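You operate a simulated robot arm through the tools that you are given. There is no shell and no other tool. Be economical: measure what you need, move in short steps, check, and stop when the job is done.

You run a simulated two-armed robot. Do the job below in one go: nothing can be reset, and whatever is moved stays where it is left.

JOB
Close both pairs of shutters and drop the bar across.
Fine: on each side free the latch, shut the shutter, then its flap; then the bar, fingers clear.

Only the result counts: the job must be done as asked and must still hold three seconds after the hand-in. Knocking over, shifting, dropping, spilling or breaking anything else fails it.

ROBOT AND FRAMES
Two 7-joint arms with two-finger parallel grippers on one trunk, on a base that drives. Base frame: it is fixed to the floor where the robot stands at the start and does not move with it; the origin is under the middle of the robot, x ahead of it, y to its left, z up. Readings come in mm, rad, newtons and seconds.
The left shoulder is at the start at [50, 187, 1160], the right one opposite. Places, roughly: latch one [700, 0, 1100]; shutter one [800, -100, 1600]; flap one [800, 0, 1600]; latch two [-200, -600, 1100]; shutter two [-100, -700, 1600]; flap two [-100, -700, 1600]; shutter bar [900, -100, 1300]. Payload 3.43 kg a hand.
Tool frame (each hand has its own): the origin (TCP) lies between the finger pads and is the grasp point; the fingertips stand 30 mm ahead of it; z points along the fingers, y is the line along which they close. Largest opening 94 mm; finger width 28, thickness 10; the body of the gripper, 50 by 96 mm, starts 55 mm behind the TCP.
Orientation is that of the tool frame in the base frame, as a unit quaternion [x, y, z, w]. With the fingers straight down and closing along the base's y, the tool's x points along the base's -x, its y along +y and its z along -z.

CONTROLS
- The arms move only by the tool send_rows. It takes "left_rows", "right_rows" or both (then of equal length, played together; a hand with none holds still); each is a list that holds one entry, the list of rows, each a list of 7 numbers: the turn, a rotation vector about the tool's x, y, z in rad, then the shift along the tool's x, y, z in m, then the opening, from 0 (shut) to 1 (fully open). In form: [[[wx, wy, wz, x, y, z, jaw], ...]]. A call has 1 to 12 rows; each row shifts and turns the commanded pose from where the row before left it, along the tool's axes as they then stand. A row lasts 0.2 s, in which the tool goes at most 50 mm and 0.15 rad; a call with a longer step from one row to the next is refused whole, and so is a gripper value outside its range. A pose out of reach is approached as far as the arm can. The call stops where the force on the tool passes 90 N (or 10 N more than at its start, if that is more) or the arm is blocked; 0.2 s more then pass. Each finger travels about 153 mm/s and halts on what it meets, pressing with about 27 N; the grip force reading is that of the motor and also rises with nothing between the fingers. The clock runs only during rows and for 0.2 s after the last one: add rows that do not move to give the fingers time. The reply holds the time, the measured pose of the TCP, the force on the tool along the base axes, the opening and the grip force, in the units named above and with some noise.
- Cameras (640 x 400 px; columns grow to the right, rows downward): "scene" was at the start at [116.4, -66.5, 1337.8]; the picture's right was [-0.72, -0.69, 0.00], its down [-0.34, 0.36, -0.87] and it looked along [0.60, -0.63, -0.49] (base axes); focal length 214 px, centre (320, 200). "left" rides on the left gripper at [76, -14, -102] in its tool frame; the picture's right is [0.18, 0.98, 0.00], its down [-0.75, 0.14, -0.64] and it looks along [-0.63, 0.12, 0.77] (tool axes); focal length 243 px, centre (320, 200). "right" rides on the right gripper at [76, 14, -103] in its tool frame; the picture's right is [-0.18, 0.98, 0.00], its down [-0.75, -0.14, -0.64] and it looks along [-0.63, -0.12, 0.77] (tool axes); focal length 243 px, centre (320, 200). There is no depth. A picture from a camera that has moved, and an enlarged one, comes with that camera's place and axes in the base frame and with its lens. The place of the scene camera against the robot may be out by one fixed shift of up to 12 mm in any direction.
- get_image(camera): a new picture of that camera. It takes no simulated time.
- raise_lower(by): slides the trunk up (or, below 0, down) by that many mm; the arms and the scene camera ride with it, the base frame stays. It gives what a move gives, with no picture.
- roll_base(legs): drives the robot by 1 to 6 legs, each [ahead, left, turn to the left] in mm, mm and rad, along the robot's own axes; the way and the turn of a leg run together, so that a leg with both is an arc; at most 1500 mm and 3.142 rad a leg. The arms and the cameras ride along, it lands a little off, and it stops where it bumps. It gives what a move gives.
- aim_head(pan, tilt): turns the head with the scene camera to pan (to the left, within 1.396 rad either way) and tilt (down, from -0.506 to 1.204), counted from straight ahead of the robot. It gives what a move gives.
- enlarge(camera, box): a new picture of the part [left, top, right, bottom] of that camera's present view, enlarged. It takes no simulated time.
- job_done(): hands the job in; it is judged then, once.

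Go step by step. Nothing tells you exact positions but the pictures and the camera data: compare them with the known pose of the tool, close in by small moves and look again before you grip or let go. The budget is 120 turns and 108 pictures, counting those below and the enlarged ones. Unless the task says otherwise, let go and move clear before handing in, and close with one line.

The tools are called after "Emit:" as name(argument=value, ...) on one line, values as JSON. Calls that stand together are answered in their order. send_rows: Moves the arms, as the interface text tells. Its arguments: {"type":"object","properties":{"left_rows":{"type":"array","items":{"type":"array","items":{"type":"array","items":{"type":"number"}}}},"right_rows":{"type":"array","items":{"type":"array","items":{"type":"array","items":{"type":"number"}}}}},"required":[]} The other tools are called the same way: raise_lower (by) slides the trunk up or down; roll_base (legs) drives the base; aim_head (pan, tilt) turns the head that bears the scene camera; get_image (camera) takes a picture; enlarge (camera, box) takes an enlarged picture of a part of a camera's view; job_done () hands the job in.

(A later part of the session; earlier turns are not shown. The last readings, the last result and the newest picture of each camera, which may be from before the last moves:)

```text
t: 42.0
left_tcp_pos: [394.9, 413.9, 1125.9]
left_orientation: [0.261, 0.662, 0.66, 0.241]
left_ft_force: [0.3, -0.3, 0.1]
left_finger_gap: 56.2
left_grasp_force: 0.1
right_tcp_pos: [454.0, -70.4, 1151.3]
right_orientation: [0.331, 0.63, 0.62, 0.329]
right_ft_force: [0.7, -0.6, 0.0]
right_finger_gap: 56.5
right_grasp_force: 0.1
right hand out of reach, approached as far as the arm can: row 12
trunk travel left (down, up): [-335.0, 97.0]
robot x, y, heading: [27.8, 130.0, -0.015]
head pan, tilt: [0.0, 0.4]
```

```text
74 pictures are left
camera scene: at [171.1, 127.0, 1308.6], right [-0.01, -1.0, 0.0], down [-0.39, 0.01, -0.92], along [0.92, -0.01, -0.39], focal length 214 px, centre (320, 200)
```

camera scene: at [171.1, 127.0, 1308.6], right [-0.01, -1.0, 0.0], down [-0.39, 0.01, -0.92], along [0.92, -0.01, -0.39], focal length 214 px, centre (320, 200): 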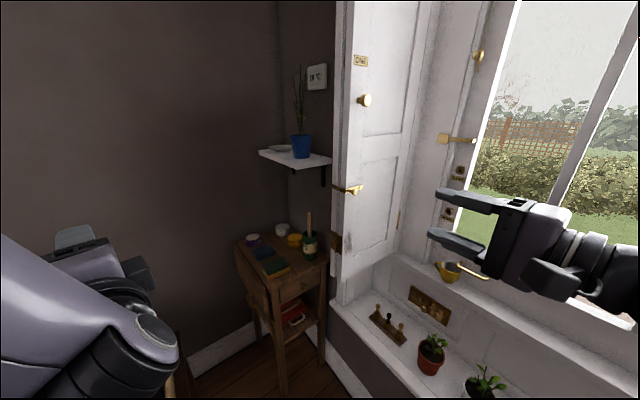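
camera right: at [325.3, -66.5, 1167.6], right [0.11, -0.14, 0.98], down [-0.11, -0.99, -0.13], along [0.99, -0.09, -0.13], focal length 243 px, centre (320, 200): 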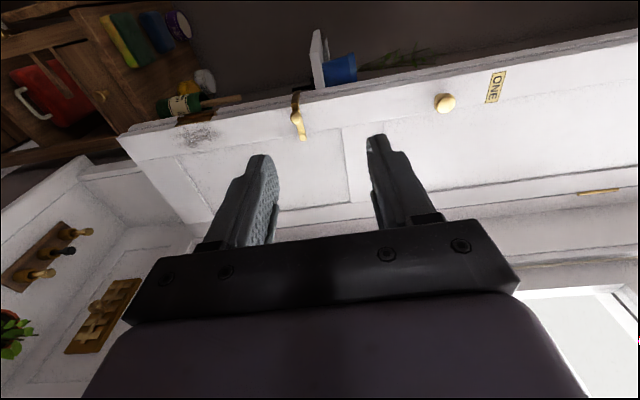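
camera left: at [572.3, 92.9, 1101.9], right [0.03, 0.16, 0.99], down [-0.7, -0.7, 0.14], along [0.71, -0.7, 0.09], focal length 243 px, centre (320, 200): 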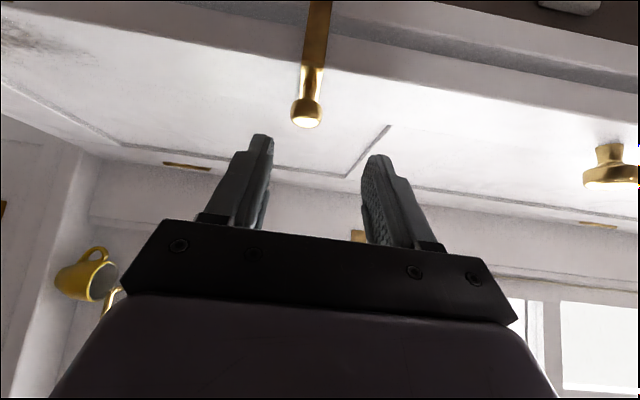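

Good view from both cameras. Approaching the latch with the right hand.

Emit:
send_rows(right_rows=[[[0, 0, 0, -0.011, -0.01, 0.038, 0.5], [0, 0, 0, -0.011, -0.01, 0.038, 0.5], [0, 0, 0, -0.011, -0.01, 0.038, 0.5], [0, 0, 0, -0.011, -0.01, 0.038, 0.5], [0, 0, 0, -0.011, -0.01, 0.038, 0.5]]])

Emit:
get_image(camera="right")

```text
t: 43.2
left_tcp_pos: [396.7, 414.8, 1125.2]
left_orientation: [0.26, 0.663, 0.659, 0.241]
left_ft_force: [0.6, 0.0, 1.2]
left_finger_gap: 56.4
left_grasp_force: 0.0
right_tcp_pos: [622.6, -55.3, 1199.0]
right_orientation: [0.332, 0.629, 0.621, 0.329]
right_ft_force: [-0.6, -0.8, 0.3]
right_finger_gap: 46.9
right_grasp_force: 0.0
right hand out of reach, approached as far as the arm can: row 1, 2, 3, 4, 5
trunk travel left (down, up): [-335.0, 97.0]
robot x, y, heading: [26.0, 131.2, -0.012]
head pan, tilt: [0.0, 0.4]
```

```text
73 pictures are left
camera right: at [493.5, -51.3, 1213.2], right [0.11, -0.15, 0.98], down [-0.11, -0.99, -0.13], along [0.99, -0.09, -0.13], focal length 243 px, centre (320, 200)
```

right: 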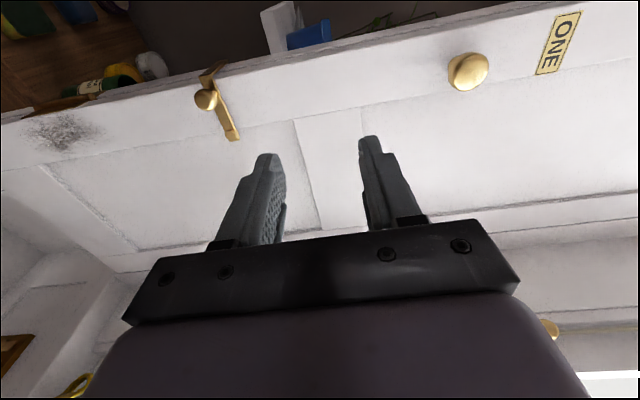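

Lower the trunk to bring the hand to latch height, then drive the base to close in.

Emit:
raise_lower(by=-96)

Emit:
roll_base(legs=[[40, 60, 0]])

Emit:
get_image(camera="right")

```text
t: 44.5
left_tcp_pos: [395.7, 414.7, 1030.1]
left_orientation: [0.261, 0.663, 0.658, 0.241]
left_ft_force: [-0.8, 0.5, 0.7]
left_finger_gap: 56.4
left_grasp_force: 0.0
right_tcp_pos: [620.6, -56.7, 1102.9]
right_orientation: [0.332, 0.629, 0.621, 0.33]
right_ft_force: [-0.3, 0.3, -0.3]
right_finger_gap: 47.2
right_grasp_force: 0.1
trunk travel left (down, up): [-239.0, 193.0]
robot x, y, heading: [25.4, 132.4, -0.016]
head pan, tilt: [0.0, 0.4]
```

```text
t: 45.5
left_tcp_pos: [438.6, 473.7, 1030.7]
left_orientation: [0.261, 0.663, 0.659, 0.241]
left_ft_force: [0.0, 0.1, 0.1]
left_finger_gap: 56.5
left_grasp_force: 0.0
right_tcp_pos: [660.0, 1.7, 1101.7]
right_orientation: [0.333, 0.628, 0.621, 0.331]
right_ft_force: [0.1, 1.0, -0.8]
right_finger_gap: 47.1
right_grasp_force: 0.0
trunk travel left (down, up): [-239.0, 193.0]
robot x, y, heading: [68.1, 191.1, -0.014]
head pan, tilt: [0.0, 0.4]
```

```text
72 pictures are left
camera right: at [532.8, 7.0, 1117.3], right [0.11, -0.15, 0.98], down [-0.11, -0.98, -0.13], along [0.99, -0.09, -0.13], focal length 243 px, centre (320, 200)
```

right: 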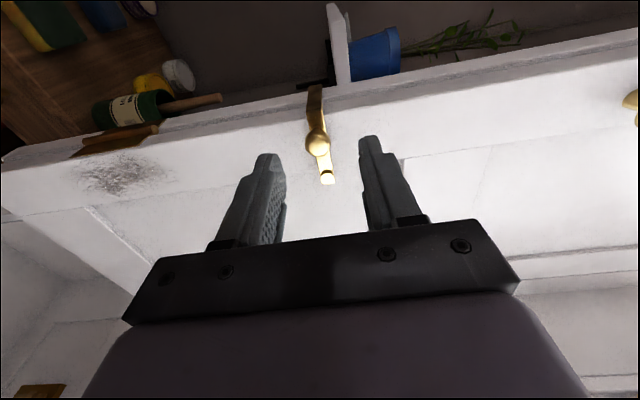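

Aligned. Advance 34 mm along the fingers.

Emit:
send_rows(right_rows=[[[0, 0, 0, 0.001, 0, 0.017, 0.5], [0, 0, 0, 0.001, 0, 0.017, 0.5]]])

Emit:
get_image(camera="right")

```text
t: 46.1
left_tcp_pos: [437.2, 473.0, 1029.5]
left_orientation: [0.262, 0.663, 0.658, 0.242]
left_ft_force: [-0.2, -0.2, -0.1]
left_finger_gap: 56.3
left_grasp_force: 0.1
right_tcp_pos: [687.4, 21.0, 1108.0]
right_orientation: [0.334, 0.631, 0.618, 0.33]
right_ft_force: [0.2, -0.7, -0.1]
right_finger_gap: 47.1
right_grasp_force: 0.1
right hand out of reach, approached as far as the arm can: row 2
trunk travel left (down, up): [-239.0, 193.0]
robot x, y, heading: [66.1, 191.1, -0.016]
head pan, tilt: [0.0, 0.4]
```

```text
71 pictures are left
camera right: at [559.5, 25.3, 1123.8], right [0.12, -0.14, 0.98], down [-0.11, -0.99, -0.13], along [0.99, -0.09, -0.13], focal length 243 px, centre (320, 200)
```

right: 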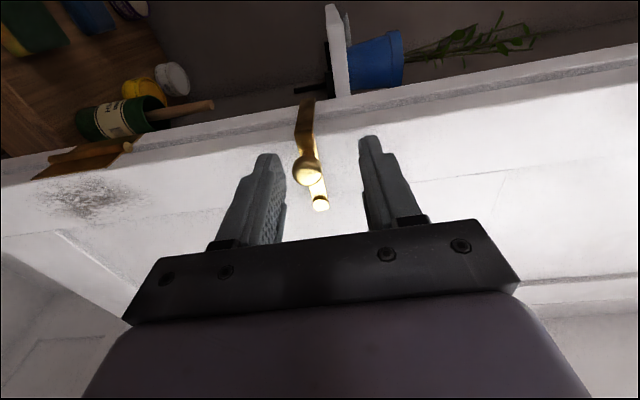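

The knob is between the fingertips. I raise the trunk so the lower finger lifts the latch.

Emit:
raise_lower(by=30)

Emit:
get_image(camera="right")

```text
t: 46.9
left_tcp_pos: [438.3, 470.7, 1058.5]
left_orientation: [0.262, 0.662, 0.659, 0.242]
left_ft_force: [0.2, -0.8, -0.5]
left_finger_gap: 56.2
left_grasp_force: 0.1
right_tcp_pos: [687.2, 20.4, 1126.6]
right_orientation: [0.338, 0.635, 0.615, 0.323]
right_ft_force: [-13.7, 0.7, -32.7]
right_finger_gap: 65.9
right_grasp_force: 16.4
trunk travel left (down, up): [-269.0, 163.0]
robot x, y, heading: [63.7, 189.9, -0.016]
head pan, tilt: [0.0, 0.4]
```

```text
70 pictures are left
camera right: at [561.0, 25.1, 1144.3], right [0.14, -0.14, 0.98], down [-0.11, -0.99, -0.12], along [0.98, -0.09, -0.15], focal length 243 px, centre (320, 200)
```

right: 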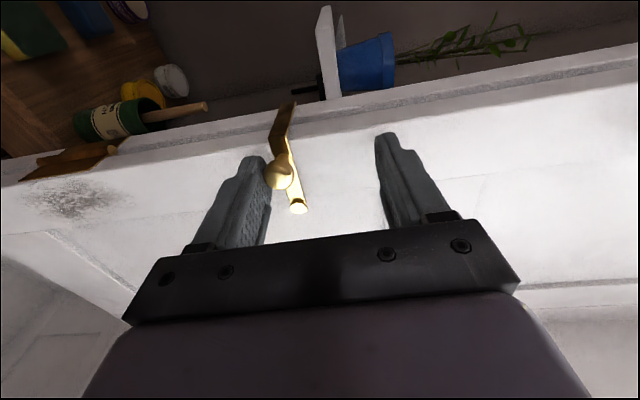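

It resists upward (33 N). Back down, then try downward.

Emit:
raise_lower(by=-48)

Emit:
get_image(camera="right")

```text
t: 47.8
left_tcp_pos: [437.5, 473.5, 1011.0]
left_orientation: [0.261, 0.663, 0.658, 0.242]
left_ft_force: [0.7, 0.2, -0.3]
left_finger_gap: 56.3
left_grasp_force: 0.0
right_tcp_pos: [687.4, 19.3, 1092.1]
right_orientation: [0.333, 0.63, 0.619, 0.33]
right_ft_force: [0.0, -0.3, -0.2]
right_finger_gap: 46.9
right_grasp_force: 0.0
trunk travel left (down, up): [-221.0, 211.0]
robot x, y, heading: [64.6, 188.1, -0.021]
head pan, tilt: [0.0, 0.4]
```

```text
69 pictures are left
camera right: at [559.2, 24.8, 1107.0], right [0.11, -0.14, 0.98], down [-0.11, -0.99, -0.13], along [0.99, -0.1, -0.13], focal length 243 px, centre (320, 200)
```

right: 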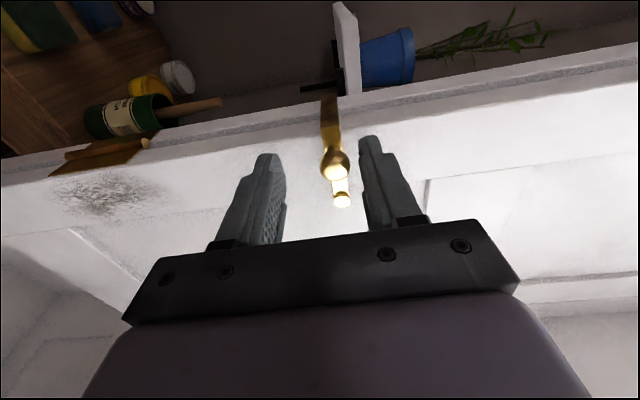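

Emit:
raise_lower(by=-26)

Emit:
get_image(camera="right")

```text
t: 48.5
left_tcp_pos: [437.6, 473.0, 985.3]
left_orientation: [0.261, 0.663, 0.659, 0.241]
left_ft_force: [0.2, -0.9, 0.4]
left_finger_gap: 56.6
left_grasp_force: 0.0
right_tcp_pos: [687.8, 19.9, 1062.2]
right_orientation: [0.333, 0.63, 0.619, 0.33]
right_ft_force: [0.4, 0.0, 0.7]
right_finger_gap: 46.9
right_grasp_force: 0.0
trunk travel left (down, up): [-195.0, 237.0]
robot x, y, heading: [66.1, 189.1, -0.019]
head pan, tilt: [0.0, 0.4]
```

```text
68 pictures are left
camera right: at [559.1, 25.2, 1079.7], right [0.12, -0.14, 0.98], down [-0.11, -0.99, -0.13], along [0.99, -0.09, -0.13], focal length 243 px, centre (320, 200)
```

right: 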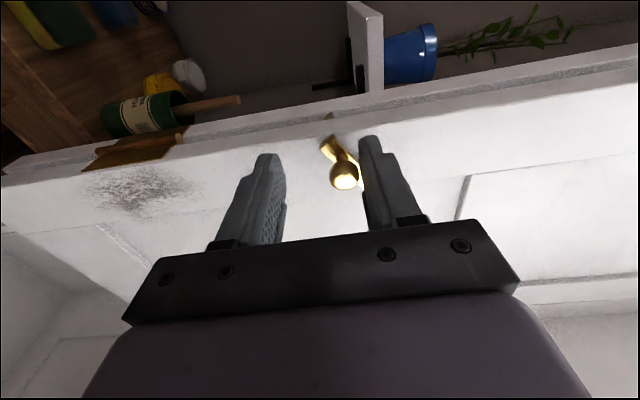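

It turns downward freely. Continue, following the arc.

Emit:
raise_lower(by=-25)

Emit:
send_rows(right_rows=[[[0, 0, 0, -0.02, 0, 0, 0.5], [0, 0, 0, -0.015, 0, 0, 0.5]]])

Emit:
get_image(camera="right")

```text
t: 49.2
left_tcp_pos: [437.9, 472.4, 960.4]
left_orientation: [0.262, 0.663, 0.659, 0.241]
left_ft_force: [-0.9, 0.3, 0.0]
left_finger_gap: 56.6
left_grasp_force: 0.0
right_tcp_pos: [687.6, 21.1, 1038.7]
right_orientation: [0.334, 0.63, 0.619, 0.33]
right_ft_force: [0.4, 0.0, -0.1]
right_finger_gap: 47.1
right_grasp_force: 0.1
trunk travel left (down, up): [-170.0, 262.0]
robot x, y, heading: [68.6, 189.6, -0.018]
head pan, tilt: [0.0, 0.4]
```

```text
t: 49.8
left_tcp_pos: [437.1, 473.4, 960.6]
left_orientation: [0.26, 0.663, 0.659, 0.241]
left_ft_force: [0.4, 0.0, 0.7]
left_finger_gap: 56.3
left_grasp_force: 0.1
right_tcp_pos: [706.6, -8.8, 1041.7]
right_orientation: [0.333, 0.63, 0.62, 0.33]
right_ft_force: [-1.2, 2.9, 8.7]
right_finger_gap: 51.5
right_grasp_force: 4.1
trunk travel left (down, up): [-170.0, 262.0]
robot x, y, heading: [68.3, 192.2, -0.016]
head pan, tilt: [0.0, 0.4]
```

```text
67 pictures are left
camera right: at [578.4, -3.4, 1057.3], right [0.11, -0.14, 0.98], down [-0.11, -0.99, -0.13], along [0.99, -0.09, -0.13], focal length 243 px, centre (320, 200)
```

right: 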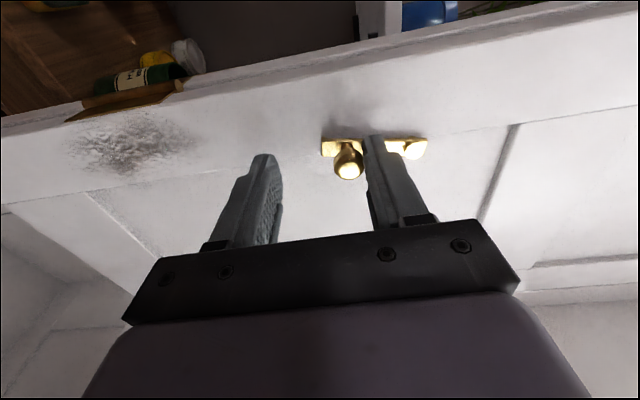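

Latch one hangs straight down and free. Retract, raise to knob height (knob ≈ (709,14,1325)).

Emit:
send_rows(right_rows=[[[0, 0, 0, 0, 0.005, -0.04, 0.7], [0, 0, 0, 0, 0, -0.04, 0.7]]])

Emit:
raise_lower(by=240)

Emit:
send_rows(right_rows=[[[0, 0, 0, 0.015, 0.02, 0, 0.6], [0, 0, 0, 0.0, 0.02, 0, 0.6]]])

Emit:
get_image(camera="right")

```text
t: 50.4
left_tcp_pos: [436.4, 472.4, 960.3]
left_orientation: [0.261, 0.663, 0.659, 0.242]
left_ft_force: [-0.5, 0.5, -0.5]
left_finger_gap: 56.2
left_grasp_force: 0.1
right_tcp_pos: [639.0, -52.7, 1044.7]
right_orientation: [0.334, 0.631, 0.617, 0.331]
right_ft_force: [1.0, -0.6, -1.0]
right_finger_gap: 65.6
right_grasp_force: 0.0
trunk travel left (down, up): [-170.0, 262.0]
robot x, y, heading: [63.5, 191.2, -0.023]
head pan, tilt: [0.0, 0.4]
```

```text
t: 52.9
left_tcp_pos: [437.1, 473.1, 1200.4]
left_orientation: [0.261, 0.663, 0.659, 0.241]
left_ft_force: [-0.1, 0.3, -0.6]
left_finger_gap: 56.5
left_grasp_force: 0.0
right_tcp_pos: [640.5, -52.6, 1285.3]
right_orientation: [0.333, 0.631, 0.619, 0.33]
right_ft_force: [0.2, -0.2, -0.1]
right_finger_gap: 65.7
right_grasp_force: 0.0
trunk travel left (down, up): [-410.0, 22.0]
robot x, y, heading: [63.9, 194.3, -0.019]
head pan, tilt: [0.0, 0.4]
```

```text
t: 53.5
left_tcp_pos: [438.1, 473.1, 1199.8]
left_orientation: [0.261, 0.664, 0.658, 0.241]
left_ft_force: [0.0, -0.5, -0.3]
left_finger_gap: 56.2
left_grasp_force: 0.1
right_tcp_pos: [631.5, -39.9, 1324.9]
right_orientation: [0.333, 0.63, 0.619, 0.33]
right_ft_force: [-0.7, 0.7, -0.4]
right_finger_gap: 56.4
right_grasp_force: 0.1
trunk travel left (down, up): [-410.0, 22.0]
robot x, y, heading: [69.7, 189.6, -0.017]
head pan, tilt: [0.0, 0.4]
```

```text
66 pictures are left
camera right: at [503.6, -34.6, 1342.1], right [0.12, -0.14, 0.98], down [-0.11, -0.99, -0.13], along [0.99, -0.09, -0.13], focal length 243 px, centre (320, 200)
```

right: 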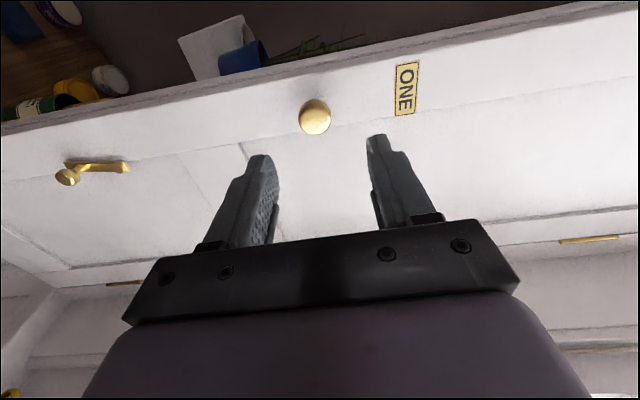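

Emit:
send_rows(right_rows=[[[0, 0, 0, 0.001, -0.002, 0.042, 0.6], [0, 0, 0, 0, -0.001, 0.042, 0.6]]])

Emit:
get_image(camera="right")

```text
t: 54.1
left_tcp_pos: [438.2, 472.9, 1200.1]
left_orientation: [0.261, 0.663, 0.658, 0.241]
left_ft_force: [0.6, -0.1, 0.1]
left_finger_gap: 56.4
left_grasp_force: 0.1
right_tcp_pos: [703.0, 5.9, 1321.0]
right_orientation: [0.334, 0.631, 0.618, 0.329]
right_ft_force: [0.8, 0.5, 0.6]
right_finger_gap: 56.4
right_grasp_force: 0.0
trunk travel left (down, up): [-410.0, 22.0]
robot x, y, heading: [64.4, 190.5, -0.015]
head pan, tilt: [0.0, 0.4]
```

```text
65 pictures are left
camera right: at [574.1, 10.8, 1337.0], right [0.12, -0.14, 0.98], down [-0.11, -0.99, -0.13], along [0.99, -0.09, -0.13], focal length 243 px, centre (320, 200)
```

right: 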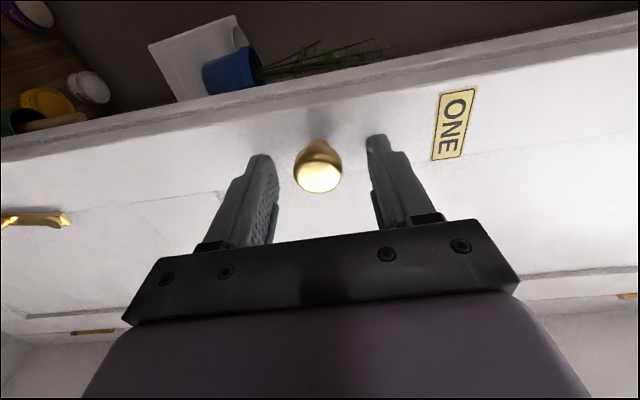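

Close on the knob and pull along its arc.

Emit:
send_rows(right_rows=[[[0, 0, 0, 0, 0, 0, 0], [0, 0, 0, 0, 0, 0, 0], [0, 0, 0, -0.001, 0, -0.025, 0], [0, 0, 0, -0.004, 0, -0.025, 0], [0, 0, 0, -0.006, 0, -0.024, 0], [0, 0, 0, -0.0085, 0, -0.023, 0], [0, 0, 0, -0.011, 0, -0.022, 0]]])

Emit:
get_image(camera="scene")

Emit:
get_image(camera="right")

```text
t: 55.7
left_tcp_pos: [439.5, 471.6, 1200.1]
left_orientation: [0.262, 0.663, 0.659, 0.241]
left_ft_force: [-0.7, 0.2, 0.4]
left_finger_gap: 56.5
left_grasp_force: 0.0
right_tcp_pos: [622.6, -85.2, 1319.7]
right_orientation: [0.336, 0.63, 0.618, 0.329]
right_ft_force: [18.7, -6.1, 4.0]
right_finger_gap: 27.6
right_grasp_force: 44.5
trunk travel left (down, up): [-410.0, 22.0]
robot x, y, heading: [67.1, 188.8, -0.014]
head pan, tilt: [0.0, 0.4]
```

```text
64 pictures are left
camera scene: at [215.4, 185.5, 1383.0], right [-0.02, -1.0, 0.0], down [-0.39, 0.01, -0.92], along [0.92, -0.02, -0.39], focal length 214 px, centre (320, 200)
```

scene: 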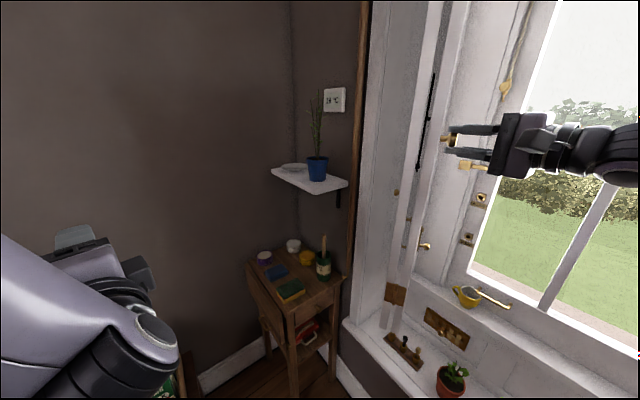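

```text
63 pictures are left
camera right: at [495.2, -80.7, 1336.8], right [0.12, -0.14, 0.98], down [-0.11, -0.98, -0.13], along [0.99, -0.1, -0.13], focal length 243 px, centre (320, 200)
```

right: 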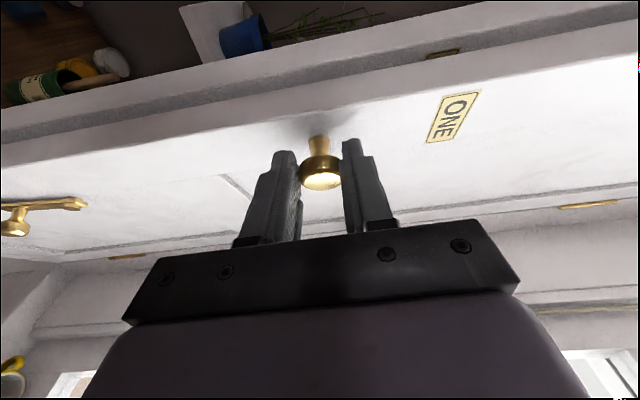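

The leaf follows, flap still folded. Continue the arc to ~50°.

Emit:
send_rows(right_rows=[[[0, 0, 0, -0.013, 0, -0.0215, 0], [0, 0, 0, -0.015, 0, -0.0205, 0], [0, 0, 0, -0.017, 0, -0.019, 0], [0, 0, 0, -0.019, 0, -0.0175, 0]]])

Emit:
get_image(camera="scene")

```text
t: 56.7
left_tcp_pos: [434.0, 470.6, 1202.0]
left_orientation: [0.261, 0.662, 0.659, 0.243]
left_ft_force: [0.8, -0.4, 0.7]
left_finger_gap: 56.7
left_grasp_force: 0.0
right_tcp_pos: [587.1, -186.0, 1323.4]
right_orientation: [0.335, 0.63, 0.62, 0.328]
right_ft_force: [-1.6, -0.7, 0.1]
right_finger_gap: 0.0
right_grasp_force: 34.7
trunk travel left (down, up): [-410.0, 22.0]
robot x, y, heading: [64.0, 191.6, -0.019]
head pan, tilt: [0.0, 0.4]
```

```text
62 pictures are left
camera scene: at [209.3, 184.4, 1383.5], right [-0.02, -1.0, 0.0], down [-0.39, 0.01, -0.92], along [0.92, -0.02, -0.39], focal length 214 px, centre (320, 200)
```

scene: 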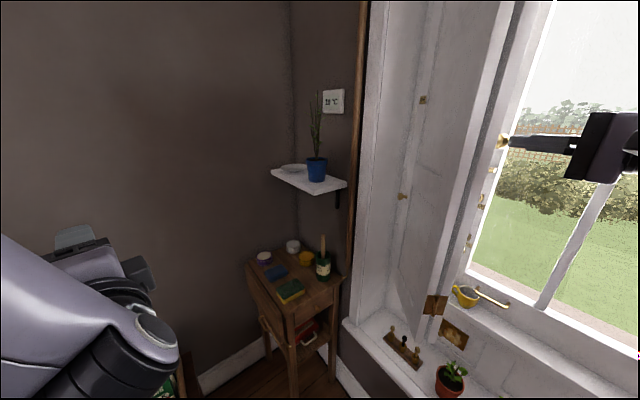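

The grip slipped off but the leaf stays about halfway, flap folded. I take the right hand around the edge to push from behind.

Emit:
send_rows(right_rows=[[[0, 0, 0, 0, 0, -0.045, 0], [0, 0, 0, 0, 0, -0.045, 0], [0, 0, 0, 0.03, 0, -0.03, 0], [0, 0, 0, 0.045, 0, 0, 0], [0, 0, 0, 0.045, 0, 0, 0], [0, 0, 0, 0.045, 0, 0, 0], [0, 0, 0, 0.01, 0, 0.04, 0], [0, 0, 0, 0, 0, 0.045, 0], [0, 0, 0, 0, 0, 0.045, 0], [0, 0, 0, 0, 0, 0.045, 0]]])

Emit:
get_image(camera="scene")

Emit:
get_image(camera="right")

```text
t: 58.9
left_tcp_pos: [439.3, 473.5, 1199.5]
left_orientation: [0.261, 0.663, 0.658, 0.241]
left_ft_force: [1.2, 0.5, 0.2]
left_finger_gap: 56.5
left_grasp_force: 0.0
right_tcp_pos: [538.1, -4.2, 1323.5]
right_orientation: [0.334, 0.631, 0.617, 0.33]
right_ft_force: [1.9, 0.6, -5.7]
right_finger_gap: 0.0
right_grasp_force: 33.4
trunk travel left (down, up): [-410.0, 22.0]
robot x, y, heading: [65.1, 187.6, -0.019]
head pan, tilt: [0.0, 0.4]
```

```text
61 pictures are left
camera scene: at [213.6, 187.7, 1383.0], right [-0.02, -1.0, 0.0], down [-0.39, 0.01, -0.92], along [0.92, -0.02, -0.39], focal length 214 px, centre (320, 200)
```

scene: 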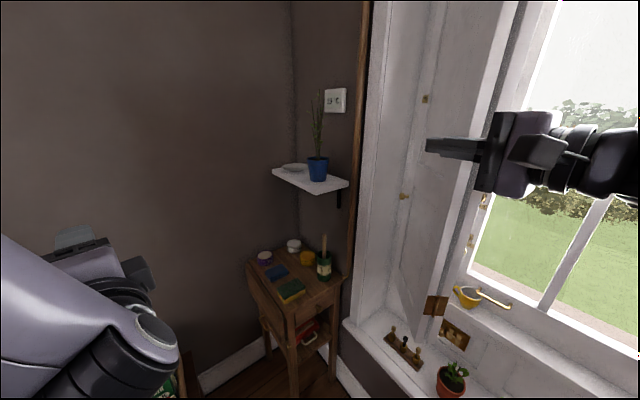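

```text
60 pictures are left
camera right: at [411.1, 1.0, 1340.0], right [0.11, -0.14, 0.98], down [-0.11, -0.99, -0.13], along [0.99, -0.1, -0.13], focal length 243 px, centre (320, 200)
```

right: 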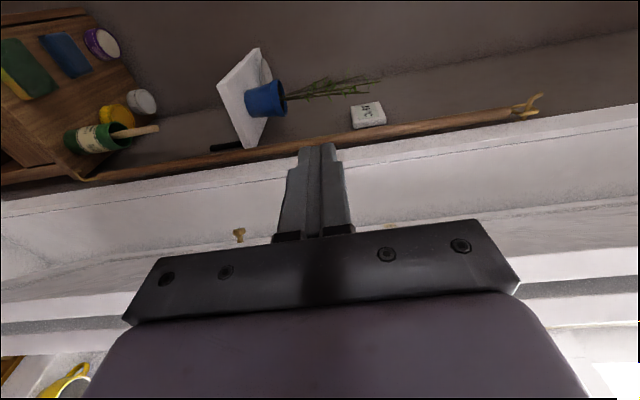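

I also spot a vertical wooden bar with a brass hook beside the casing — the shutter bar. Now push the leaf toward the window.

Emit:
send_rows(right_rows=[[[0, 0, 0, -0.035, 0, 0.015, 0], [0, 0, 0, -0.035, 0, 0.015, 0], [0, 0, 0, -0.035, 0, 0.01, 0], [0, 0, 0, -0.035, 0, 0, 0], [0, 0, 0, -0.035, 0, 0, 0]]])

Emit:
get_image(camera="scene")

```text
t: 59.9
left_tcp_pos: [426.7, 471.3, 1205.5]
left_orientation: [0.26, 0.661, 0.659, 0.247]
left_ft_force: [-0.4, -0.3, 0.0]
left_finger_gap: 56.5
left_grasp_force: 0.1
right_tcp_pos: [621.3, -78.0, 1330.8]
right_orientation: [0.316, 0.635, 0.629, 0.319]
right_ft_force: [-60.8, 4.7, 2.5]
right_finger_gap: 0.2
right_grasp_force: 33.3
trunk travel left (down, up): [-410.0, 22.0]
robot x, y, heading: [63.7, 190.0, -0.028]
head pan, tilt: [0.0, 0.4]
stopped in row 5 (right hand): the force on the tool passed its limit (the readings are from after the stop); the commanded pose is now the measured one
```

```text
59 pictures are left
camera scene: at [198.5, 186.2, 1385.2], right [-0.02, -1.0, 0.0], down [-0.38, 0.01, -0.93], along [0.93, -0.02, -0.38], focal length 214 px, centre (320, 200)
```

scene: 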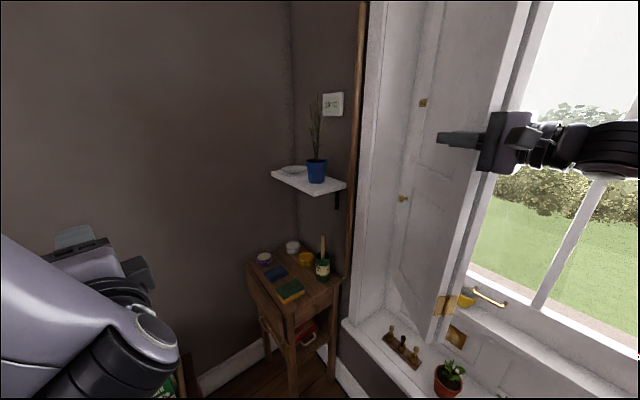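

The gripper body is jammed on the leaf edge. Back off a little, then push purely in -y with the fingers.

Emit:
send_rows(right_rows=[[[0, 0, 0, 0.02, 0, -0.02, 0], [0, 0, 0, 0, 0, -0.04, 0], [0, 0, 0, -0.025, 0, -0.017, 0], [0, 0, 0, -0.025, 0, -0.017, 0], [0, 0, 0, -0.025, 0, -0.015, 0], [0, 0, 0, -0.03, 0, -0.01, 0]]])

Emit:
get_image(camera="scene")

```text
t: 61.3
left_tcp_pos: [438.0, 473.0, 1200.3]
left_orientation: [0.263, 0.662, 0.659, 0.241]
left_ft_force: [0.6, -0.1, 0.0]
left_finger_gap: 56.5
left_grasp_force: 0.1
right_tcp_pos: [593.0, -221.7, 1322.5]
right_orientation: [0.326, 0.636, 0.623, 0.318]
right_ft_force: [-0.8, 0.3, 0.3]
right_finger_gap: 0.0
right_grasp_force: 32.7
trunk travel left (down, up): [-410.0, 22.0]
robot x, y, heading: [64.0, 192.0, -0.024]
head pan, tilt: [0.0, 0.4]
```

```text
58 pictures are left
camera scene: at [212.6, 186.2, 1383.2], right [-0.02, -1.0, 0.0], down [-0.39, 0.01, -0.92], along [0.92, -0.02, -0.39], focal length 214 px, centre (320, 200)
```

scene: 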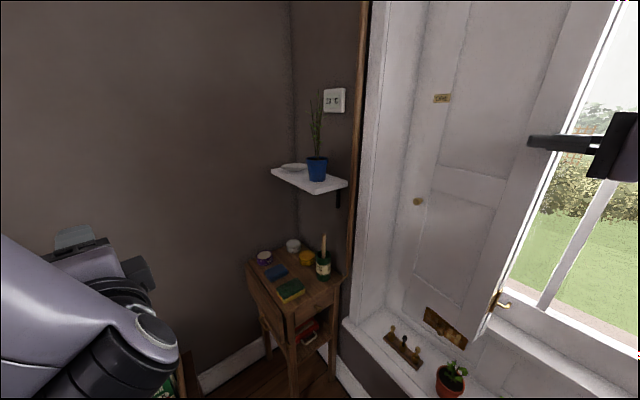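

The leaf swings well; the flap carries its own small knob. Continue pushing along the window normal.

Emit:
send_rows(right_rows=[[[0, 0, 0, -0.03, 0, 0.0, 0], [0, 0, 0, -0.03, 0, 0.0, 0], [0, 0, 0, -0.025, 0, 0.015, 0], [0, 0, 0, -0.02, 0, 0.015, 0]]])

Emit:
get_image(camera="scene")

```text
t: 62.1
left_tcp_pos: [430.0, 475.0, 1203.6]
left_orientation: [0.261, 0.663, 0.658, 0.245]
left_ft_force: [0.3, -0.6, 0.3]
left_finger_gap: 56.5
left_grasp_force: 0.1
right_tcp_pos: [633.4, -258.5, 1321.5]
right_orientation: [0.307, 0.647, 0.631, 0.298]
right_ft_force: [-32.9, 24.2, 4.1]
right_finger_gap: 0.0
right_grasp_force: 32.8
trunk travel left (down, up): [-410.0, 22.0]
robot x, y, heading: [60.6, 194.7, -0.024]
head pan, tilt: [0.0, 0.4]
stopped in row 4 (right hand): the force on the tool passed its limit (the readings are from after the stop); the commanded pose is now the measured one
```

```text
57 pictures are left
camera scene: at [202.3, 190.8, 1384.6], right [-0.02, -1.0, 0.0], down [-0.38, 0.01, -0.92], along [0.92, -0.02, -0.38], focal length 214 px, centre (320, 200)
```

scene: 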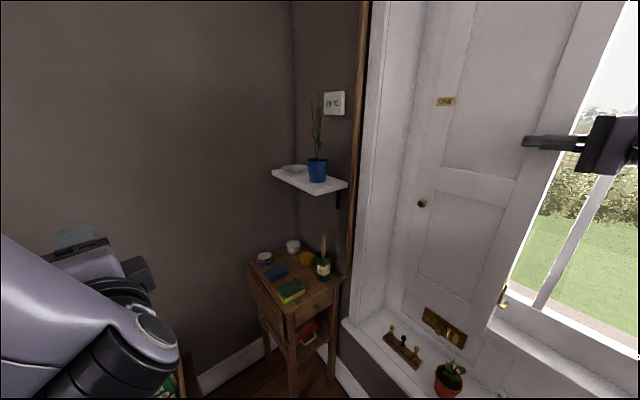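

Leaf one is shut against its stop, with the flap folded on the room side; flap knob ≈ (812,-140,1118). I retract the right hand and reposition to face the window, so the left hand can reach the flap knob head-on.

Emit:
send_rows(right_rows=[[[0, 0, 0, 0.03, 0, -0.03, 0.3], [0, 0, 0, 0.04, 0, -0.02, 0.3], [0, 0, 0, 0.045, 0, -0.015, 0.3], [0, 0, 0, 0.045, 0, -0.01, 0.3], [0, 0, 0, 0.045, 0, -0.01, 0.3], [0, 0, 0, 0.045, 0, -0.01, 0.3]]], left_rows=[[[0, -0.14, 0, 0, 0, 0, 0.6], [0, -0.14, 0, 0, 0, 0, 0.6], [0, -0.14, 0, 0, 0, 0, 0.6], [0, -0.14, 0, 0, 0, 0, 0.6], [0, -0.14, 0, 0, 0, 0, 0.6], [0, -0.14, 0, 0, 0, 0, 0.6]]])

Emit:
roll_base(legs=[[0, 0, -0.93]])

Emit:
aim_head(pan=0.2, tilt=0.3)

Emit:
get_image(camera="scene")

```text
t: 63.5
left_tcp_pos: [520.4, 425.0, 1236.0]
left_orientation: [0.509, 0.508, 0.494, 0.489]
left_ft_force: [-0.2, 0.8, -0.3]
left_finger_gap: 56.4
left_grasp_force: 0.1
left hand out of reach, approached as far as the arm can: row 1, 2, 3, 4, 5, 6
right_tcp_pos: [412.6, -129.6, 1320.6]
right_orientation: [0.317, 0.646, 0.627, 0.3]
right_ft_force: [-0.5, -0.4, 0.0]
right_finger_gap: 28.3
right_grasp_force: 0.1
trunk travel left (down, up): [-410.0, 22.0]
robot x, y, heading: [65.7, 195.2, -0.024]
head pan, tilt: [0.0, 0.4]
```

```text
t: 66.3
left_tcp_pos: [520.9, -44.1, 1235.9]
left_orientation: [0.685, 0.222, 0.218, 0.659]
left_ft_force: [0.5, -0.8, 0.1]
left_finger_gap: 56.7
left_grasp_force: 0.0
right_tcp_pos: [9.0, -282.2, 1318.5]
right_orientation: [0.575, 0.431, 0.423, 0.551]
right_ft_force: [0.0, 0.1, 0.6]
right_finger_gap: 28.2
right_grasp_force: 0.1
trunk travel left (down, up): [-410.0, 22.0]
robot x, y, heading: [62.8, 190.2, -0.965]
head pan, tilt: [0.0, 0.4]
```

```text
t: 67.1
left_tcp_pos: [521.7, -42.1, 1236.3]
left_orientation: [0.684, 0.222, 0.217, 0.66]
left_ft_force: [0.0, -0.2, 0.0]
left_finger_gap: 56.5
left_grasp_force: 0.0
right_tcp_pos: [9.0, -282.8, 1320.2]
right_orientation: [0.576, 0.431, 0.424, 0.551]
right_ft_force: [0.2, 0.9, -0.2]
right_finger_gap: 28.2
right_grasp_force: 0.0
trunk travel left (down, up): [-410.0, 22.0]
robot x, y, heading: [64.1, 193.0, -0.961]
head pan, tilt: [0.201, 0.3]
```

```text
56 pictures are left
camera scene: at [159.7, 77.7, 1392.7], right [-0.69, -0.72, 0.0], down [-0.21, 0.2, -0.96], along [0.69, -0.66, -0.3], focal length 214 px, centre (320, 200)
```

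scene: 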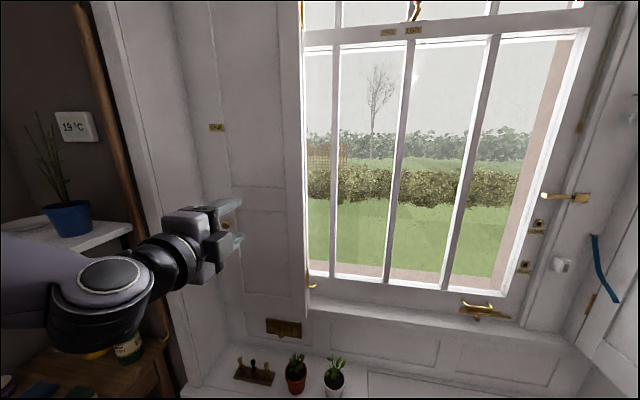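

Now the left hand points at the window. Check the left camera for the flap knob.

Emit:
get_image(camera="left")

Emit:
enlarge(camera="scene", box=[190, 100, 330, 300])

```text
55 pictures are left
camera left: at [521.7, 84.4, 1225.6], right [0.17, 0.08, 0.98], down [-0.98, 0.07, 0.16], along [-0.05, -0.99, 0.09], focal length 243 px, centre (320, 200)
```

left: 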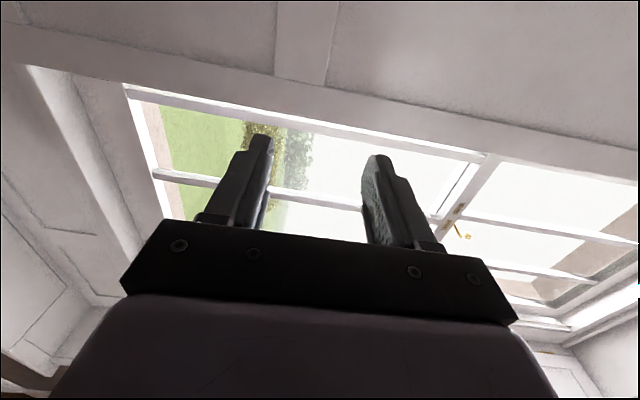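

```text
2.00 times, centred on (260, 200) of scene
camera zoom: at [159.7, 77.7, 1392.7], right [-0.69, -0.72, 0.0], down [-0.21, 0.2, -0.96], along [0.69, -0.66, -0.3], focal length 429 px, centre (440, 200)
```

zoom: 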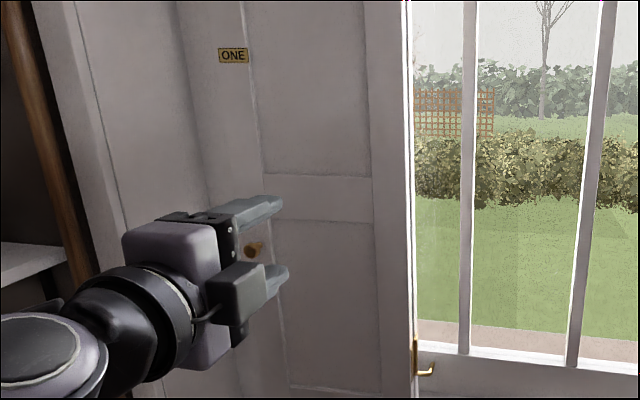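

Flap knob ≈ (811,-140,1118). I angle the left hand 0.5 rad to the left, lower the trunk and drive closer.

Emit:
send_rows(left_rows=[[[0, 0.13, 0, 0, 0, 0, 0.5], [0, 0.13, 0, 0, 0, 0, 0.5], [0, 0.13, 0, 0, 0, 0, 0.5], [0, 0.1, 0, 0, 0, 0, 0.5]]])

Emit:
raise_lower(by=-118)

Emit:
roll_base(legs=[[0, 170, 0], [130, 0, 0]])

Emit:
get_image(camera="left")

Emit:
get_image(camera="scene")

```text
t: 68.1
left_tcp_pos: [520.0, -43.5, 1236.6]
left_orientation: [0.611, 0.377, 0.377, 0.586]
left_ft_force: [-0.3, 0.0, -0.3]
left_finger_gap: 47.3
left_grasp_force: 0.1
right_tcp_pos: [8.0, -282.4, 1319.0]
right_orientation: [0.576, 0.432, 0.423, 0.55]
right_ft_force: [-0.2, -0.2, 0.2]
right_finger_gap: 28.1
right_grasp_force: 0.1
trunk travel left (down, up): [-410.0, 22.0]
robot x, y, heading: [63.4, 194.3, -0.966]
head pan, tilt: [0.201, 0.3]
```

```text
t: 69.5
left_tcp_pos: [521.2, -44.3, 1118.3]
left_orientation: [0.611, 0.376, 0.377, 0.586]
left_ft_force: [-0.2, 1.2, 0.3]
left_finger_gap: 47.1
left_grasp_force: 0.0
right_tcp_pos: [6.9, -281.2, 1200.7]
right_orientation: [0.575, 0.431, 0.424, 0.551]
right_ft_force: [-0.2, 0.0, 0.6]
right_finger_gap: 28.3
right_grasp_force: 0.1
trunk travel left (down, up): [-292.0, 140.0]
robot x, y, heading: [65.3, 192.8, -0.962]
head pan, tilt: [0.201, 0.3]
```

```text
t: 71.9
left_tcp_pos: [733.9, -53.7, 1117.0]
left_orientation: [0.612, 0.377, 0.376, 0.585]
left_ft_force: [0.1, 0.0, -0.4]
left_finger_gap: 47.0
left_grasp_force: 0.0
right_tcp_pos: [221.1, -292.4, 1200.2]
right_orientation: [0.575, 0.431, 0.423, 0.551]
right_ft_force: [0.4, 0.9, -0.1]
right_finger_gap: 28.3
right_grasp_force: 0.0
trunk travel left (down, up): [-292.0, 140.0]
robot x, y, heading: [272.2, 181.3, -0.964]
head pan, tilt: [0.201, 0.3]
```

```text
53 pictures are left
camera left: at [673.8, 60.1, 1107.8], right [0.1, 0.13, 0.99], down [-0.9, -0.41, 0.14], along [0.42, -0.9, 0.08], focal length 243 px, centre (320, 200)
```

left: 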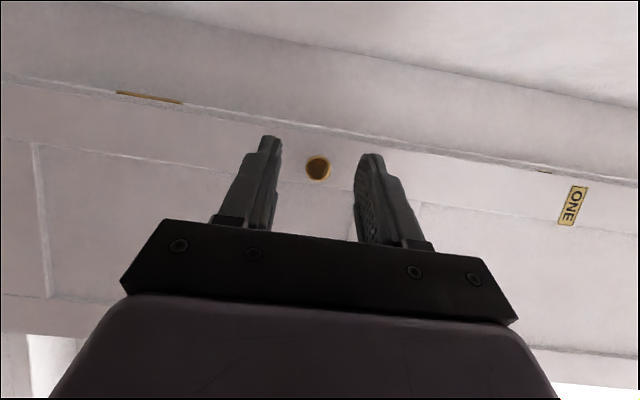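

```text
52 pictures are left
camera scene: at [372.1, 68.0, 1274.6], right [-0.69, -0.72, 0.0], down [-0.21, 0.2, -0.96], along [0.69, -0.66, -0.3], focal length 214 px, centre (320, 200)
```

scene: 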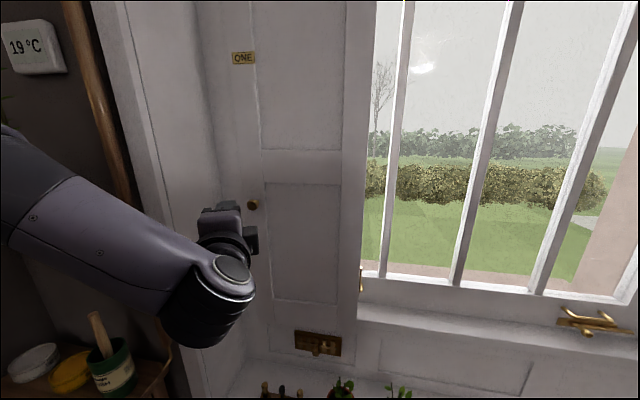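

Lined up. Advance to straddle the flap knob.

Emit:
send_rows(left_rows=[[[0, 0, 0, -0.0145, 0.001, 0.028, 0.5], [0, 0, 0, -0.0145, 0.001, 0.028, 0.5], [0, 0, 0, -0.014, 0.001, 0.026, 0.5]]])

Emit:
get_image(camera="left")

```text
t: 72.7
left_tcp_pos: [782.7, -119.4, 1118.1]
left_orientation: [0.61, 0.376, 0.379, 0.586]
left_ft_force: [-40.8, 46.5, -4.1]
left_finger_gap: 43.3
left_grasp_force: 0.0
right_tcp_pos: [217.3, -285.1, 1203.7]
right_orientation: [0.572, 0.432, 0.424, 0.553]
right_ft_force: [0.7, 0.2, -0.6]
right_finger_gap: 28.0
right_grasp_force: 0.1
trunk travel left (down, up): [-292.0, 140.0]
robot x, y, heading: [277.9, 185.6, -0.961]
head pan, tilt: [0.201, 0.3]
```

```text
51 pictures are left
camera left: at [723.2, -5.9, 1108.4], right [0.1, 0.14, 0.99], down [-0.9, -0.41, 0.14], along [0.42, -0.9, 0.08], focal length 243 px, centre (320, 200)
```

left: 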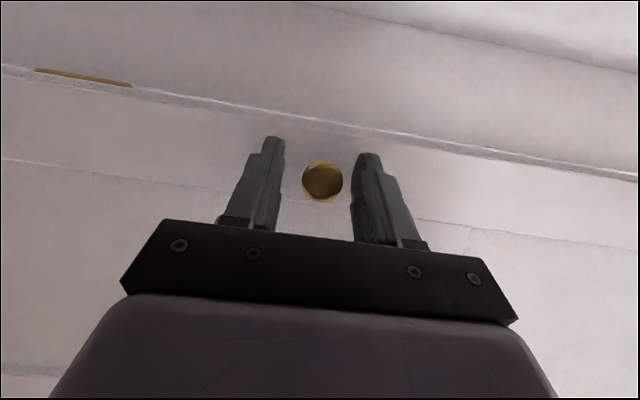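

Fingertips touch the flap with the knob between. Close and pull along the arc.

Emit:
send_rows(left_rows=[[[0, 0, 0, 0, 0, -0.004, 0.4], [0, 0, 0, 0, 0, 0, 0], [0, 0, 0, 0, 0, 0, 0], [0, 0, 0, 0.01, 0, -0.0217, 0], [0, 0, 0, 0.008, 0, -0.0226, 0], [0, 0, 0, 0.0056, 0, -0.023, 0], [0, 0, 0, 0.0032, 0, -0.0234, 0], [0, 0, 0, 0.0008, 0, -0.0235, 0]]])

Emit:
get_image(camera="left")

Emit:
get_image(camera="scene")

```text
t: 74.5
left_tcp_pos: [693.8, -54.0, 1120.5]
left_orientation: [0.613, 0.375, 0.378, 0.584]
left_ft_force: [3.4, 2.8, 2.6]
left_finger_gap: 23.5
left_grasp_force: 44.7
right_tcp_pos: [221.1, -290.4, 1201.7]
right_orientation: [0.576, 0.432, 0.424, 0.55]
right_ft_force: [0.4, -0.3, -0.6]
right_finger_gap: 28.2
right_grasp_force: 0.1
trunk travel left (down, up): [-292.0, 140.0]
robot x, y, heading: [274.2, 183.6, -0.967]
head pan, tilt: [0.201, 0.3]
```

```text
50 pictures are left
camera left: at [633.5, 61.1, 1111.4], right [0.1, 0.13, 0.99], down [-0.9, -0.41, 0.14], along [0.42, -0.9, 0.08], focal length 243 px, centre (320, 200)
```

left: 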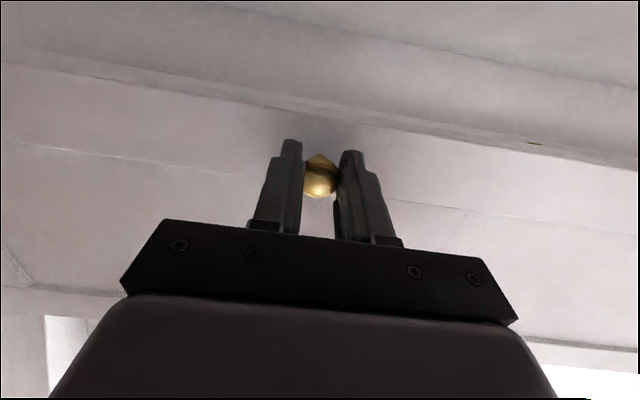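

```text
49 pictures are left
camera scene: at [372.0, 68.8, 1274.6], right [-0.69, -0.72, 0.0], down [-0.21, 0.2, -0.96], along [0.69, -0.66, -0.3], focal length 214 px, centre (320, 200)
```

scene: 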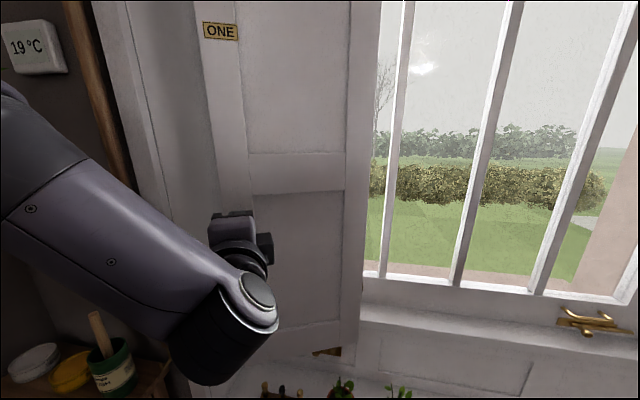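

Emit:
send_rows(left_rows=[[[0, 0, 0, -0.0016, 0, -0.0233, 0], [0, 0, 0, -0.0041, 0, -0.0229, 0], [0, 0, 0, -0.0066, 0, -0.0223, 0], [0, 0, 0, -0.0088, 0, -0.0216, 0]]])

Emit:
get_image(camera="scene")

```text
t: 75.5
left_tcp_pos: [604.2, -30.5, 1121.4]
left_orientation: [0.615, 0.375, 0.377, 0.583]
left_ft_force: [4.3, 1.2, -17.7]
left_finger_gap: 23.4
left_grasp_force: 45.3
right_tcp_pos: [222.1, -292.1, 1199.9]
right_orientation: [0.576, 0.431, 0.423, 0.55]
right_ft_force: [0.7, -1.6, 0.9]
right_finger_gap: 28.1
right_grasp_force: 0.2
trunk travel left (down, up): [-292.0, 140.0]
robot x, y, heading: [278.8, 182.3, -0.963]
head pan, tilt: [0.201, 0.3]
```

```text
48 pictures are left
camera scene: at [373.0, 67.9, 1274.3], right [-0.69, -0.72, 0.0], down [-0.21, 0.2, -0.95], along [0.69, -0.66, -0.3], focal length 214 px, centre (320, 200)
```

scene: 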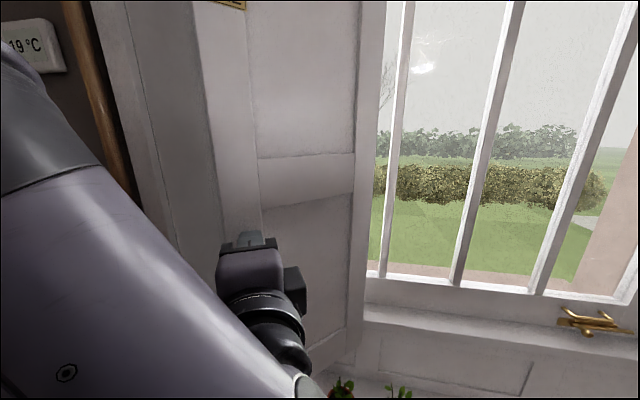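

Emit:
send_rows(left_rows=[[[0, 0, 0, -0.0106, 0, -0.0215, 0], [0, 0, 0, -0.0127, 0, -0.0202, 0], [0, 0, 0, -0.0147, 0, -0.0189, 0], [0, 0, 0, -0.0165, 0, -0.0174, 0]]])

Emit:
get_image(camera="scene")

Emit:
get_image(camera="left")

```text
t: 76.5
left_tcp_pos: [534.5, -48.2, 1120.8]
left_orientation: [0.597, 0.39, 0.405, 0.572]
left_ft_force: [3.6, 1.9, -31.7]
left_finger_gap: 23.1
left_grasp_force: 45.1
right_tcp_pos: [221.5, -292.4, 1199.6]
right_orientation: [0.576, 0.431, 0.424, 0.549]
right_ft_force: [0.8, -0.2, -0.4]
right_finger_gap: 28.2
right_grasp_force: 0.0
trunk travel left (down, up): [-292.0, 140.0]
robot x, y, heading: [276.8, 183.5, -0.963]
head pan, tilt: [0.201, 0.3]
```

```text
47 pictures are left
camera scene: at [373.5, 67.2, 1274.3], right [-0.69, -0.72, 0.0], down [-0.22, 0.21, -0.95], along [0.69, -0.66, -0.3], focal length 214 px, centre (320, 200)
```

scene: 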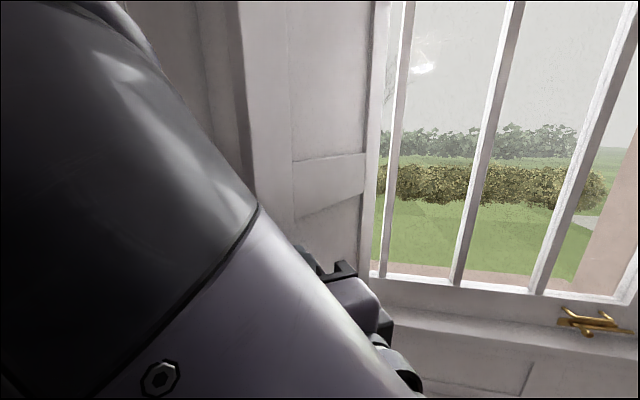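

```text
46 pictures are left
camera left: at [466.8, 61.2, 1111.0], right [0.07, 0.13, 0.99], down [-0.87, -0.47, 0.12], along [0.48, -0.87, 0.08], focal length 243 px, centre (320, 200)
```

left: 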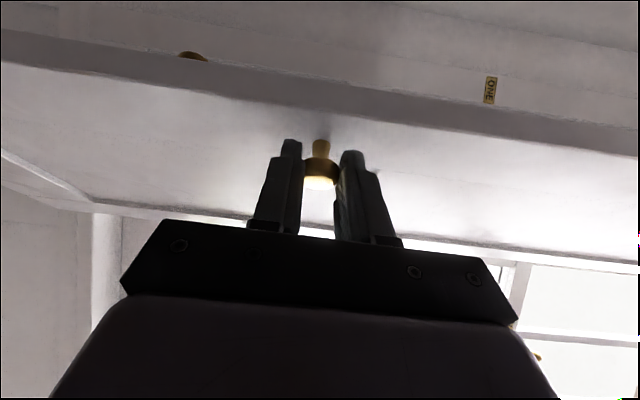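

The flap is near 75–80°. Release, back the base out, and go round the flap's free edge to push it from its left side.

Emit:
send_rows(left_rows=[[[0, 0, 0, 0, 0, 0, 0.7], [0, 0, 0, 0, 0, 0, 0.7], [0, 0, 0, 0, 0, -0.03, 0.7]]])

Emit:
roll_base(legs=[[-60, -60, 0], [-150, 0, 0]])

Emit:
aim_head(pan=0.3, tilt=0.3)

Emit:
get_image(camera="scene")

```text
t: 77.4
left_tcp_pos: [533.1, -37.2, 1126.1]
left_orientation: [0.569, 0.408, 0.437, 0.565]
left_ft_force: [0.0, -0.8, 0.1]
left_finger_gap: 65.9
left_grasp_force: 0.1
right_tcp_pos: [221.0, -290.8, 1202.1]
right_orientation: [0.576, 0.431, 0.423, 0.55]
right_ft_force: [-0.9, 0.3, 0.3]
right_finger_gap: 28.4
right_grasp_force: 0.1
trunk travel left (down, up): [-292.0, 140.0]
robot x, y, heading: [274.0, 183.8, -0.962]
head pan, tilt: [0.201, 0.3]
stopped in row 3 (left hand): the arm was blocked; the commanded pose is now the measured one
```

```text
t: 79.4
left_tcp_pos: [364.8, 99.2, 1127.1]
left_orientation: [0.568, 0.409, 0.437, 0.565]
left_ft_force: [-0.2, 0.3, -0.1]
left_finger_gap: 65.8
left_grasp_force: 0.0
right_tcp_pos: [53.4, -156.0, 1200.3]
right_orientation: [0.574, 0.433, 0.424, 0.55]
right_ft_force: [-0.8, 0.7, -0.1]
right_finger_gap: 28.3
right_grasp_force: 0.1
trunk travel left (down, up): [-292.0, 140.0]
robot x, y, heading: [107.5, 317.9, -0.958]
head pan, tilt: [0.201, 0.3]
```

```text
t: 80.1
left_tcp_pos: [364.8, 99.2, 1126.9]
left_orientation: [0.567, 0.41, 0.438, 0.564]
left_ft_force: [-0.5, -0.4, -0.2]
left_finger_gap: 65.7
left_grasp_force: 0.0
right_tcp_pos: [55.6, -156.7, 1199.7]
right_orientation: [0.575, 0.433, 0.424, 0.55]
right_ft_force: [-0.9, -0.7, 0.7]
right_finger_gap: 28.5
right_grasp_force: 0.0
trunk travel left (down, up): [-292.0, 140.0]
robot x, y, heading: [107.0, 318.3, -0.958]
head pan, tilt: [0.3, 0.3]
```

```text
45 pictures are left
camera scene: at [210.7, 210.6, 1274.7], right [-0.61, -0.79, 0.0], down [-0.23, 0.18, -0.96], along [0.75, -0.59, -0.3], focal length 214 px, centre (320, 200)
```

scene: 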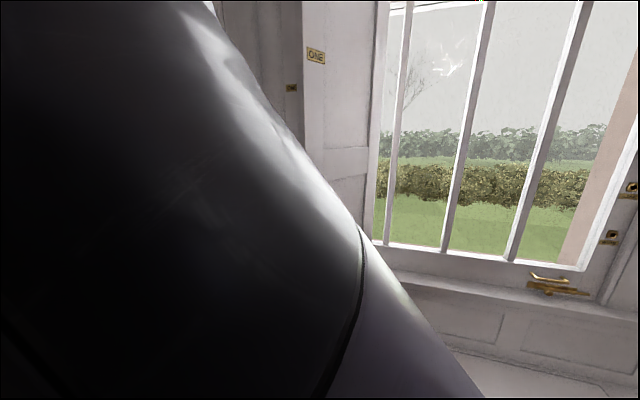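

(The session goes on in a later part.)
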